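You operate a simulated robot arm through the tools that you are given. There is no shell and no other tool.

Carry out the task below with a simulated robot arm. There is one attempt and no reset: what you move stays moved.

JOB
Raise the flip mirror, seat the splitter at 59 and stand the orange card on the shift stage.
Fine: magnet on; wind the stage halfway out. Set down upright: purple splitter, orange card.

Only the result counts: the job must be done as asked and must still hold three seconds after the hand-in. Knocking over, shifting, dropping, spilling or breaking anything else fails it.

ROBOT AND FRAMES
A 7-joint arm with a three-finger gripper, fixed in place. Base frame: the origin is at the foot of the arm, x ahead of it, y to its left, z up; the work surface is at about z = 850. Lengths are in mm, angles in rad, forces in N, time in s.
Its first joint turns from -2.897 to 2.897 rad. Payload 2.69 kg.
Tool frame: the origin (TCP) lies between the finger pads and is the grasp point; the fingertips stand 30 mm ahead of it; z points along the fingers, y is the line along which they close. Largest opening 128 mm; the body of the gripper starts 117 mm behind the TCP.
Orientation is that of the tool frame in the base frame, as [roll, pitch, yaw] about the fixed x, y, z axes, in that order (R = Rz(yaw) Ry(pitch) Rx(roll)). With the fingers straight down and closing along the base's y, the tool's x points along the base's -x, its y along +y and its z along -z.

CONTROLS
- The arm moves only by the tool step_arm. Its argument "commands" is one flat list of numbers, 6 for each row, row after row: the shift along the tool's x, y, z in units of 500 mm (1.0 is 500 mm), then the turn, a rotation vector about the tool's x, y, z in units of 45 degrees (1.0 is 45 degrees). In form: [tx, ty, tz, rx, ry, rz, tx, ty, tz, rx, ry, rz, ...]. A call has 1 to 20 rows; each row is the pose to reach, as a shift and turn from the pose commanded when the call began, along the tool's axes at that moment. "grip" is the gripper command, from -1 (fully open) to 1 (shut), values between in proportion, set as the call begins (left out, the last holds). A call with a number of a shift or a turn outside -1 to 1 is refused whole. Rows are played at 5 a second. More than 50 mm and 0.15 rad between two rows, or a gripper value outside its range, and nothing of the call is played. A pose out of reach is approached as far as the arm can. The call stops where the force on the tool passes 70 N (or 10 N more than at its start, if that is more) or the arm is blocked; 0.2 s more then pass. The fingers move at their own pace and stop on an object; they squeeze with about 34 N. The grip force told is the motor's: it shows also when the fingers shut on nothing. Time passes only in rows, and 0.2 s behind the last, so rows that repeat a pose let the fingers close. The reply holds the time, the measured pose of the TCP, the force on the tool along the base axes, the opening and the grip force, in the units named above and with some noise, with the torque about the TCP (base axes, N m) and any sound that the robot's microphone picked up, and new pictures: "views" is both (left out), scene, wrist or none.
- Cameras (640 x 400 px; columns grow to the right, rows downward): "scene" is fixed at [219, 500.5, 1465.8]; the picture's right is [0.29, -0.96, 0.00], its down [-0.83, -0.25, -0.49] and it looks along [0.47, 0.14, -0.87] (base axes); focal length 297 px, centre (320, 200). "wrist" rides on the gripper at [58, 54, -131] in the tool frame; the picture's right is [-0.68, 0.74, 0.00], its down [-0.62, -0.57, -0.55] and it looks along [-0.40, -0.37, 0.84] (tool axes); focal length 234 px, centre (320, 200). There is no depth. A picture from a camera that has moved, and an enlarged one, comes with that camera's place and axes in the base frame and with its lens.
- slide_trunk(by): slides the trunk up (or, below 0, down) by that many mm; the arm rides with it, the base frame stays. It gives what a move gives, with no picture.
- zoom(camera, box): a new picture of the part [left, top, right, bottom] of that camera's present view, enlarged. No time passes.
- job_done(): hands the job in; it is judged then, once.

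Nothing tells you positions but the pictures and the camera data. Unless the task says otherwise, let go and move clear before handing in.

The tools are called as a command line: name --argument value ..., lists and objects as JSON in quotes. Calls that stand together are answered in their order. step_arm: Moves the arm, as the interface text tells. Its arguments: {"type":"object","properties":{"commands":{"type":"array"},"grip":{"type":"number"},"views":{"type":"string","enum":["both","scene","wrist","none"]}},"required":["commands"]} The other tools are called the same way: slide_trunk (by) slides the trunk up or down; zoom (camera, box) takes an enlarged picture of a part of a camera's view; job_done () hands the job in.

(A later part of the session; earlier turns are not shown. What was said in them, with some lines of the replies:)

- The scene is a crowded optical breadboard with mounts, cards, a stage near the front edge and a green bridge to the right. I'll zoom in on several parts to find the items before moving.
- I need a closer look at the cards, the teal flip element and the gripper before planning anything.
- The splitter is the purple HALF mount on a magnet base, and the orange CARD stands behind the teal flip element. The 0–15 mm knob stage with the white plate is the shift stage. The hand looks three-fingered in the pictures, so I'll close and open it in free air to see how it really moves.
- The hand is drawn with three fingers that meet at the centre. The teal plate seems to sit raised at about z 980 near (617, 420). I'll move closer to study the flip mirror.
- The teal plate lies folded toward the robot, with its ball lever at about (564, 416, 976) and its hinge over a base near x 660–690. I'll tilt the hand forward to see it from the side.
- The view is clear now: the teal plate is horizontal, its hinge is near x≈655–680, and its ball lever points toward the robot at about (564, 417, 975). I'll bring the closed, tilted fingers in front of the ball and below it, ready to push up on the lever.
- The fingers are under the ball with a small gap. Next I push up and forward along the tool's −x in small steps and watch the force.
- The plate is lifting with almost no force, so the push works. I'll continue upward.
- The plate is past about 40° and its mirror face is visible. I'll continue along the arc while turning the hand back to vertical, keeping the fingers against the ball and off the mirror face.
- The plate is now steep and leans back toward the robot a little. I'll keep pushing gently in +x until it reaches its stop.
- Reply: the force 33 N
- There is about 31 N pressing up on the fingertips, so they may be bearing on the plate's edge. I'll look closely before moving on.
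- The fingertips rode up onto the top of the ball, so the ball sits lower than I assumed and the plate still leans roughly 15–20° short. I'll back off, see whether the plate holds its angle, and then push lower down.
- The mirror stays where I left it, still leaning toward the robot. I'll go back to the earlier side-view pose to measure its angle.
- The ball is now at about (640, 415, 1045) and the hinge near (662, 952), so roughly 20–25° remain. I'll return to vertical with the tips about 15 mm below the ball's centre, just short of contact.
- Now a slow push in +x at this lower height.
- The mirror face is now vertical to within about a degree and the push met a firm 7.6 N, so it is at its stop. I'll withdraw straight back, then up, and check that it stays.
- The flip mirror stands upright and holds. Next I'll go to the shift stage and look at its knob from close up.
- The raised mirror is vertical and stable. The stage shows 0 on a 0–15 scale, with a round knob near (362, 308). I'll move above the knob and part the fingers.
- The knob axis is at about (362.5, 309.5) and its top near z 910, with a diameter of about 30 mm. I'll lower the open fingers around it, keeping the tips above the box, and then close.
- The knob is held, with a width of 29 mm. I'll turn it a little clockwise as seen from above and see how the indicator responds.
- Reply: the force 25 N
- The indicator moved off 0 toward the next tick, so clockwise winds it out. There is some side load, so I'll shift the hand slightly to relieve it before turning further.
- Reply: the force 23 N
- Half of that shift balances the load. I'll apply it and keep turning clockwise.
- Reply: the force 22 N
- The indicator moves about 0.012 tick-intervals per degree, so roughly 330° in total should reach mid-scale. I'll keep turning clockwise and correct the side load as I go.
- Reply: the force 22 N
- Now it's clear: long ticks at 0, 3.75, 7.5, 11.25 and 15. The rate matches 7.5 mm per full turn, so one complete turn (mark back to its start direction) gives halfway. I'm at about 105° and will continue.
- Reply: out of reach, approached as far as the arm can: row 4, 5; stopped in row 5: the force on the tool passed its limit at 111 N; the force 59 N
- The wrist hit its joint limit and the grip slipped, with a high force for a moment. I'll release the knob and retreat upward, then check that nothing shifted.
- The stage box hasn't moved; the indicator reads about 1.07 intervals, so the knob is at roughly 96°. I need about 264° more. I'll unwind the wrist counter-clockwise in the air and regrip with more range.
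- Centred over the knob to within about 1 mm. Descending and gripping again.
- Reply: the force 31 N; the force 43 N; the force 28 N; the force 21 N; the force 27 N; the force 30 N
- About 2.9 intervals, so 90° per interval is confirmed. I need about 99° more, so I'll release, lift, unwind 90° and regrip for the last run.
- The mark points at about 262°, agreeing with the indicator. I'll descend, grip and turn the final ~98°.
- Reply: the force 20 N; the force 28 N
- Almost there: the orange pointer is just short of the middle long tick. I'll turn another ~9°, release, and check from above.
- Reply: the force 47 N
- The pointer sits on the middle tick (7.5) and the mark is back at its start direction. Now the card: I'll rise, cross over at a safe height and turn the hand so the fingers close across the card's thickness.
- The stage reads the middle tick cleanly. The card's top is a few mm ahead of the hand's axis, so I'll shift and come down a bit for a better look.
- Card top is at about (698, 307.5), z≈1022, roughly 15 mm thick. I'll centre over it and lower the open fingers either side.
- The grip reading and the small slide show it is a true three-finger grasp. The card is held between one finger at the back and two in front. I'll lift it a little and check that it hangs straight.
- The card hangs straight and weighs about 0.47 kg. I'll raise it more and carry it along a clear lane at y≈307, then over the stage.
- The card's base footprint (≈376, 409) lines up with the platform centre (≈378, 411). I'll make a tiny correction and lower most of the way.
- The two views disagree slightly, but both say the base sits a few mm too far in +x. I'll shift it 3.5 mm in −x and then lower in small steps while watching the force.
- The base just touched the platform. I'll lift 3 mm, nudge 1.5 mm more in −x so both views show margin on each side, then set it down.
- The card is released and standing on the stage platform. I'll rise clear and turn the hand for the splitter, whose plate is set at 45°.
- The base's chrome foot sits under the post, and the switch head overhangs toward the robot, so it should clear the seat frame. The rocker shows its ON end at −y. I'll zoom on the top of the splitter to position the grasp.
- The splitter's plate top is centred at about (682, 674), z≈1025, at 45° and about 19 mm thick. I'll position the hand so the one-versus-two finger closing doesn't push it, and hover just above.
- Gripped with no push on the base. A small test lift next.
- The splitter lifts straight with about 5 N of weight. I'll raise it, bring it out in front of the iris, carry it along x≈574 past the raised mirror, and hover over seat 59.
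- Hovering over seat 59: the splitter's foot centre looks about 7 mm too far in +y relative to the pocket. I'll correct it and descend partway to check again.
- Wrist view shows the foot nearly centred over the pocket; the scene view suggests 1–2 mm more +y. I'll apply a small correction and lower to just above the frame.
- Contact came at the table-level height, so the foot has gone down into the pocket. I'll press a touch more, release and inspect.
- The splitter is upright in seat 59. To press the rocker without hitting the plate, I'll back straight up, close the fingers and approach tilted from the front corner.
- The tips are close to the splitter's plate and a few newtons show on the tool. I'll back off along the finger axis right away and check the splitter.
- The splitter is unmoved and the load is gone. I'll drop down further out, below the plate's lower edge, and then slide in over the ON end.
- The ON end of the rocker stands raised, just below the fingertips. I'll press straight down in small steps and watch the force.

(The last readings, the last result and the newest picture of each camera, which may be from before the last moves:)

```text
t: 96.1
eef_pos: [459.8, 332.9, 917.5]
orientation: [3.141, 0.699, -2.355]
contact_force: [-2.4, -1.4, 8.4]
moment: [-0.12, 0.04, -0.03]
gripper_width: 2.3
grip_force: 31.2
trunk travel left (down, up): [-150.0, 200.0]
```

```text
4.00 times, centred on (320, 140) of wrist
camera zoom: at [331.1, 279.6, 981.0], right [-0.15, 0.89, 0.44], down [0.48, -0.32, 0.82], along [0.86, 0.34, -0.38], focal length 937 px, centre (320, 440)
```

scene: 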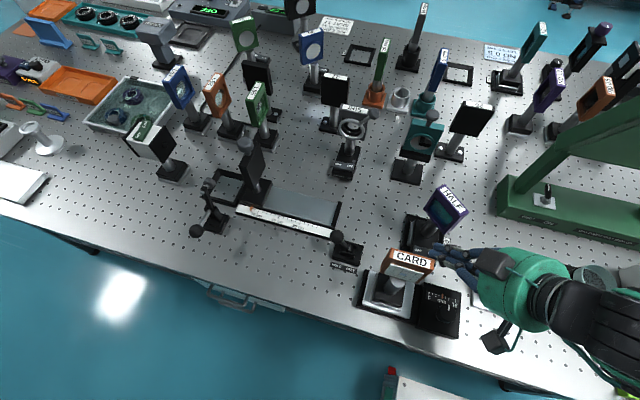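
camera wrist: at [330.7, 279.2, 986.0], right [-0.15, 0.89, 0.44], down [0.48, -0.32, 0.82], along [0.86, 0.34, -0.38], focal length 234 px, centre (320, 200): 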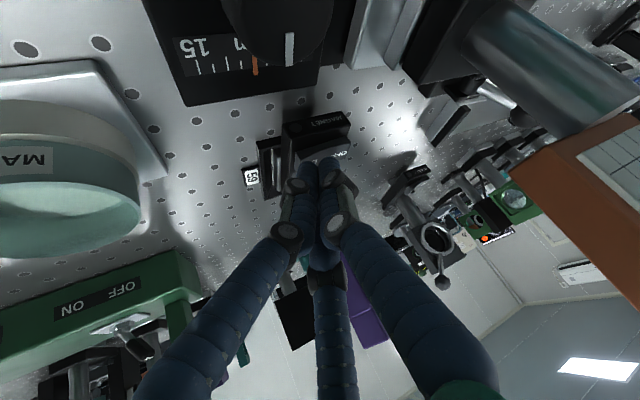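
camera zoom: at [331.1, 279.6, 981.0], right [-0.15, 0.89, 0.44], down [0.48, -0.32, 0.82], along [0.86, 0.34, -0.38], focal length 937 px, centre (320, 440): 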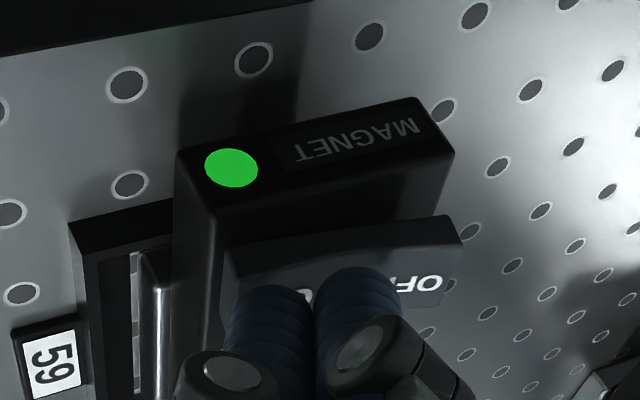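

The magnet lamp turned green. I'll lift off and retreat out along the same path, then check everything.

step_arm --commands '[-0.0193, 0, -0.023, 0, 0, 0, -0.0193, 0, -0.083, 0, 0, 0, -0.0193, 0, -0.143, 0, 0, 0, -0.06, 0, -0.19, 0, 0, 0, -0.1, 0, -0.24, 0, 0, 0, -0.135, 0, -0.281, 0, 0, 0, -0.135, 0, -0.281, 0, 0, 0]'

zoom --camera "scene" --box '[340, 160, 500, 340]'

zoom --camera "wrist" --box '[220, 20, 420, 180]'

```text
t: 97.7
eef_pos: [431.4, 304.7, 1067.6]
orientation: [3.141, 0.7, -2.357]
contact_force: [-0.9, -0.6, 0.0]
moment: [0.01, -0.05, 0.02]
gripper_width: 1.9
grip_force: 32.0
trunk travel left (down, up): [-150.0, 200.0]
camera wrist: at [302.9, 252.9, 1130.9], right [-0.15, 0.89, 0.44], down [0.48, -0.32, 0.82], along [0.86, 0.34, -0.38], focal length 234 px, centre (320, 200)
```

scene: 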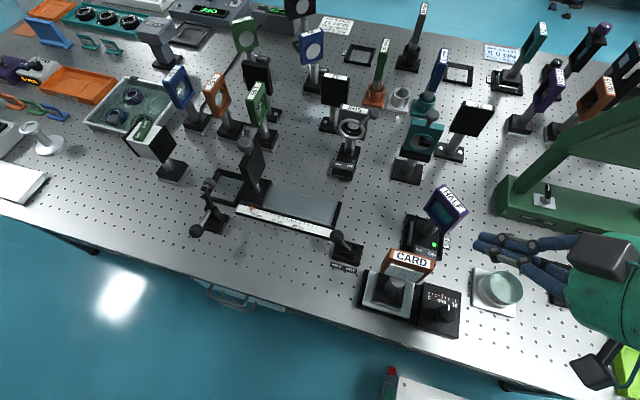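
wrist: 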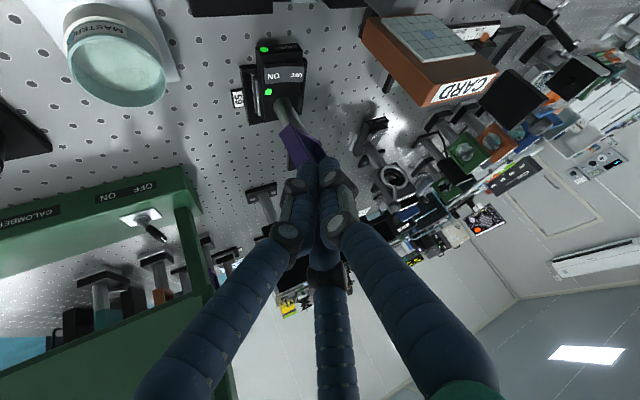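

```text
2.22 times, centred on (420, 250) of scene
camera zoom: at [219.0, 500.5, 1465.8], right [0.29, -0.96, 0.0], down [-0.83, -0.25, -0.49], along [0.47, 0.14, -0.87], focal length 659 px, centre (98, 89)
```

zoom: 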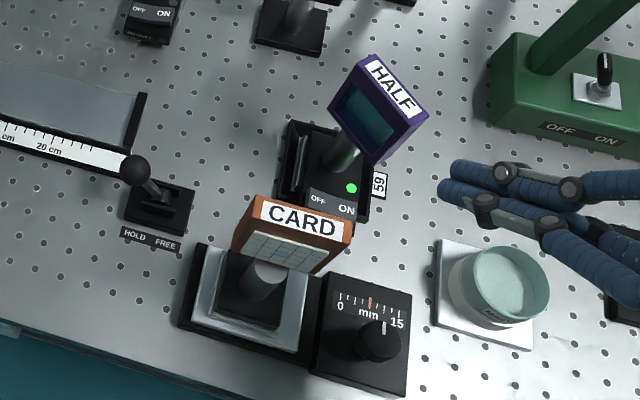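

```text
2.50 times, centred on (320, 100) of wrist
camera zoom: at [302.9, 252.9, 1130.9], right [-0.15, 0.89, 0.44], down [0.48, -0.32, 0.82], along [0.86, 0.34, -0.38], focal length 585 px, centre (320, 450)
```

zoom: 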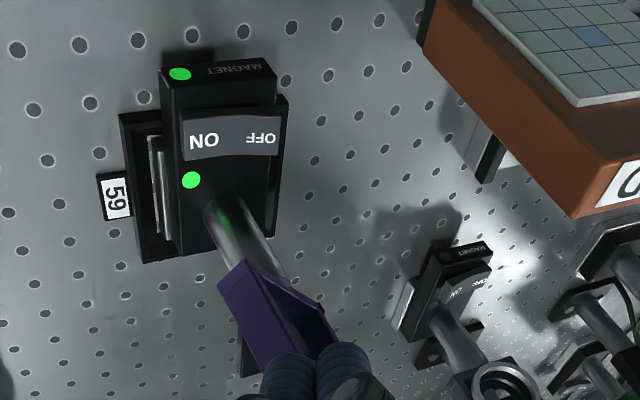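

Magnet lamps are green. Now a close check of the stage reading, the card's footing, the flip mirror and the rest of the bench.

zoom --camera "scene" --box '[400, 270, 470, 340]'

zoom --camera "scene" --box '[350, 240, 440, 330]'

zoom --camera "scene" --box '[380, 90, 480, 190]'

zoom --camera "scene" --box '[390, 180, 480, 270]'

zoom --camera "scene" --box '[140, 40, 380, 220]'

```text
5.71 times, centred on (435, 305) of scene
camera zoom: at [219.0, 500.5, 1465.8], right [0.29, -0.96, 0.0], down [-0.83, -0.25, -0.49], along [0.47, 0.14, -0.87], focal length 1695 px, centre (-337, -400)
```

zoom: 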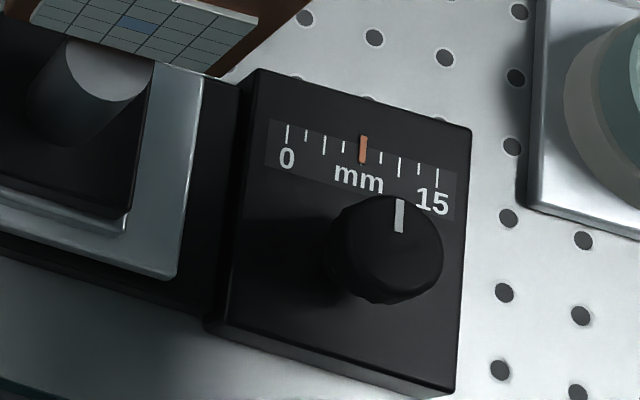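

```text
4.44 times, centred on (395, 285) of scene
camera zoom: at [219.0, 500.5, 1465.8], right [0.29, -0.96, 0.0], down [-0.83, -0.25, -0.49], along [0.47, 0.14, -0.87], focal length 1319 px, centre (-13, -178)
```

zoom: 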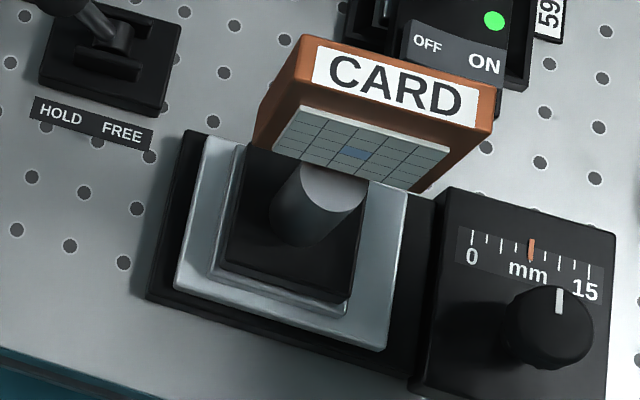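

```text
4.00 times, centred on (430, 140) of scene
camera zoom: at [219.0, 500.5, 1465.8], right [0.29, -0.96, 0.0], down [-0.83, -0.25, -0.49], along [0.47, 0.14, -0.87], focal length 1187 px, centre (-120, 440)
```

zoom: 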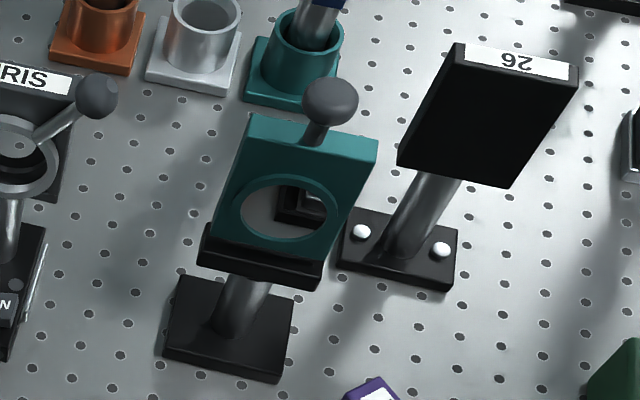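

```text
4.44 times, centred on (435, 225) of scene
camera zoom: at [219.0, 500.5, 1465.8], right [0.29, -0.96, 0.0], down [-0.83, -0.25, -0.49], along [0.47, 0.14, -0.87], focal length 1319 px, centre (-191, 89)
```

zoom: 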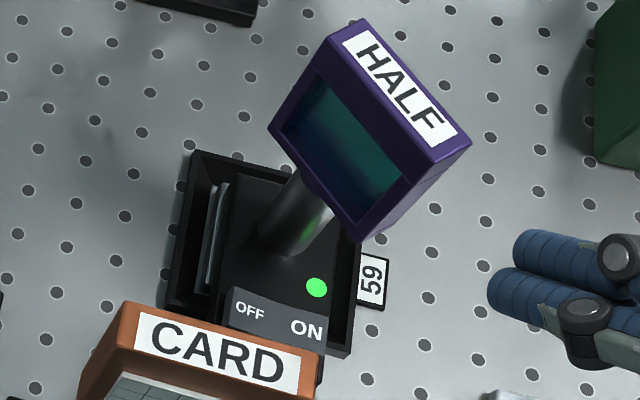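

```text
2.22 times, centred on (260, 130) of scene
camera zoom: at [219.0, 500.5, 1465.8], right [0.29, -0.96, 0.0], down [-0.83, -0.25, -0.49], along [0.47, 0.14, -0.87], focal length 659 px, centre (453, 356)
```

zoom: 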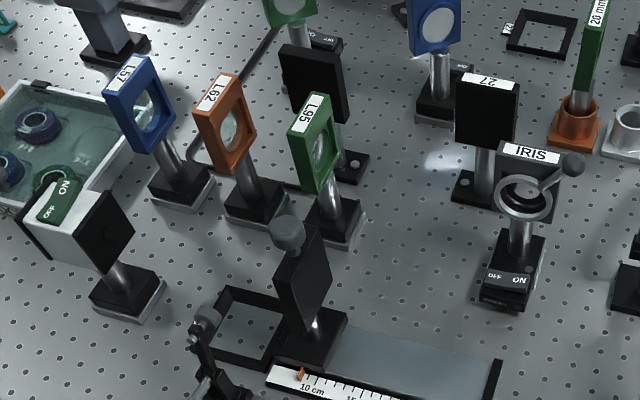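

The pointer is on 7.5, the card's base sits inside the platform, the mirror is vertical and the splitter is upright in seat 59 with its magnet on. I'll move the arm well clear, then take a last look.

step_arm --commands '[-0.028, 0, -0.055, 0, 0, 0, -0.056, 0, -0.11, 0, 0, 0, -0.083, 0, -0.165, 0, 0, 0, -0.111, 0, -0.22, 0, 0, 0, -0.111, 0, -0.22, 0, 0, 0]'

zoom --camera "scene" --box '[340, 90, 520, 340]'

```text
t: 98.9
eef_pos: [414.5, 285.6, 1188.2]
orientation: [-3.141, 0.701, -2.355]
contact_force: [-0.2, 1.2, -0.4]
moment: [0.03, 0.0, 0.02]
gripper_width: 1.7
grip_force: 31.7
trunk travel left (down, up): [-150.0, 200.0]
camera wrist: at [285.6, 233.3, 1251.9], right [-0.15, 0.89, 0.43], down [0.48, -0.32, 0.82], along [0.86, 0.34, -0.38], focal length 234 px, centre (320, 200)
```

scene: 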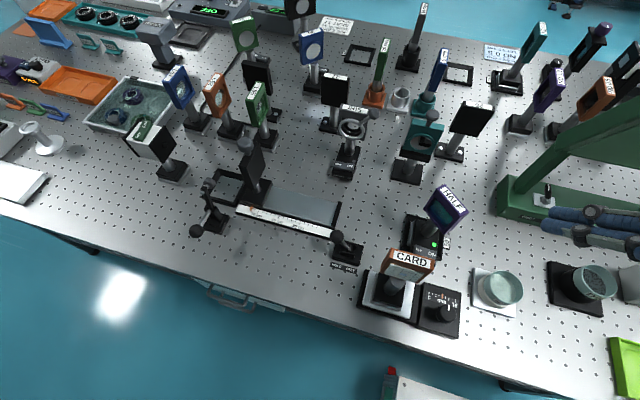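
wrist: 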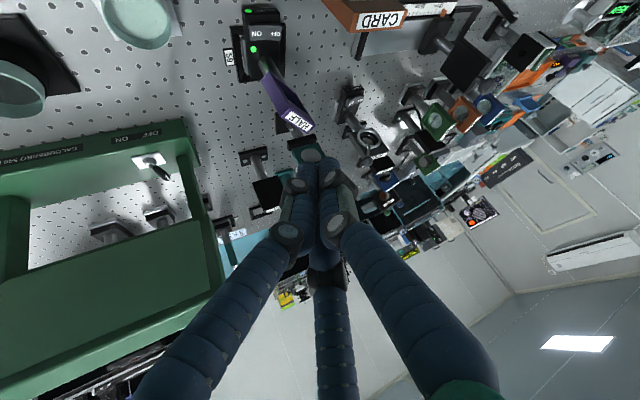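

```text
1.60 times, centred on (430, 215) of scene
camera zoom: at [219.0, 500.5, 1465.8], right [0.29, -0.96, 0.0], down [-0.83, -0.25, -0.49], along [0.47, 0.14, -0.87], focal length 475 px, centre (144, 176)
```

zoom: 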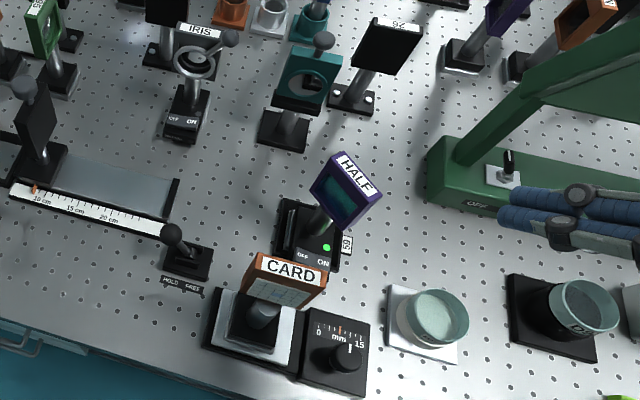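

All the items are in place in these pictures: mirror up, splitter in seat 59 with its magnet lamp green, and the orange card upright on the stage at mid-scale. Nothing else looks disturbed and the arm is clear, so I'm handing in.

job_done

```text
The job is handed in.
```

I handed the job in with every item done; the judged result hasn't come back to me.

- **Flip mirror:** raised to vertical against its stop, and it has stayed there since.
- **Splitter:** the purple HALF mount is upright in seat 59. Its magnet is on, with both lamps green.
- **Shift stage:** wound out to the middle tick, 7.5 of 15 mm.
- **Orange card:** standing upright on the stage platform. The margin to the platform's edge on the side away from the robot is only a few millimetres.

Three moments came close to trouble:

- **Knob turn:** the wrist reached its joint limit and the force peaked at 111 N. The stage box did not move.
- **Mirror:** the fingertips pressed on its ball at about 31 N before I backed off.
- **Splitter:** when I first came in for the magnet switch, the closed fingers came within about a millimetre of its plate and the tool read about 4 N. It looked unmoved afterwards.

In the last pictures nothing else on the bench looked disturbed, and the arm was clear.
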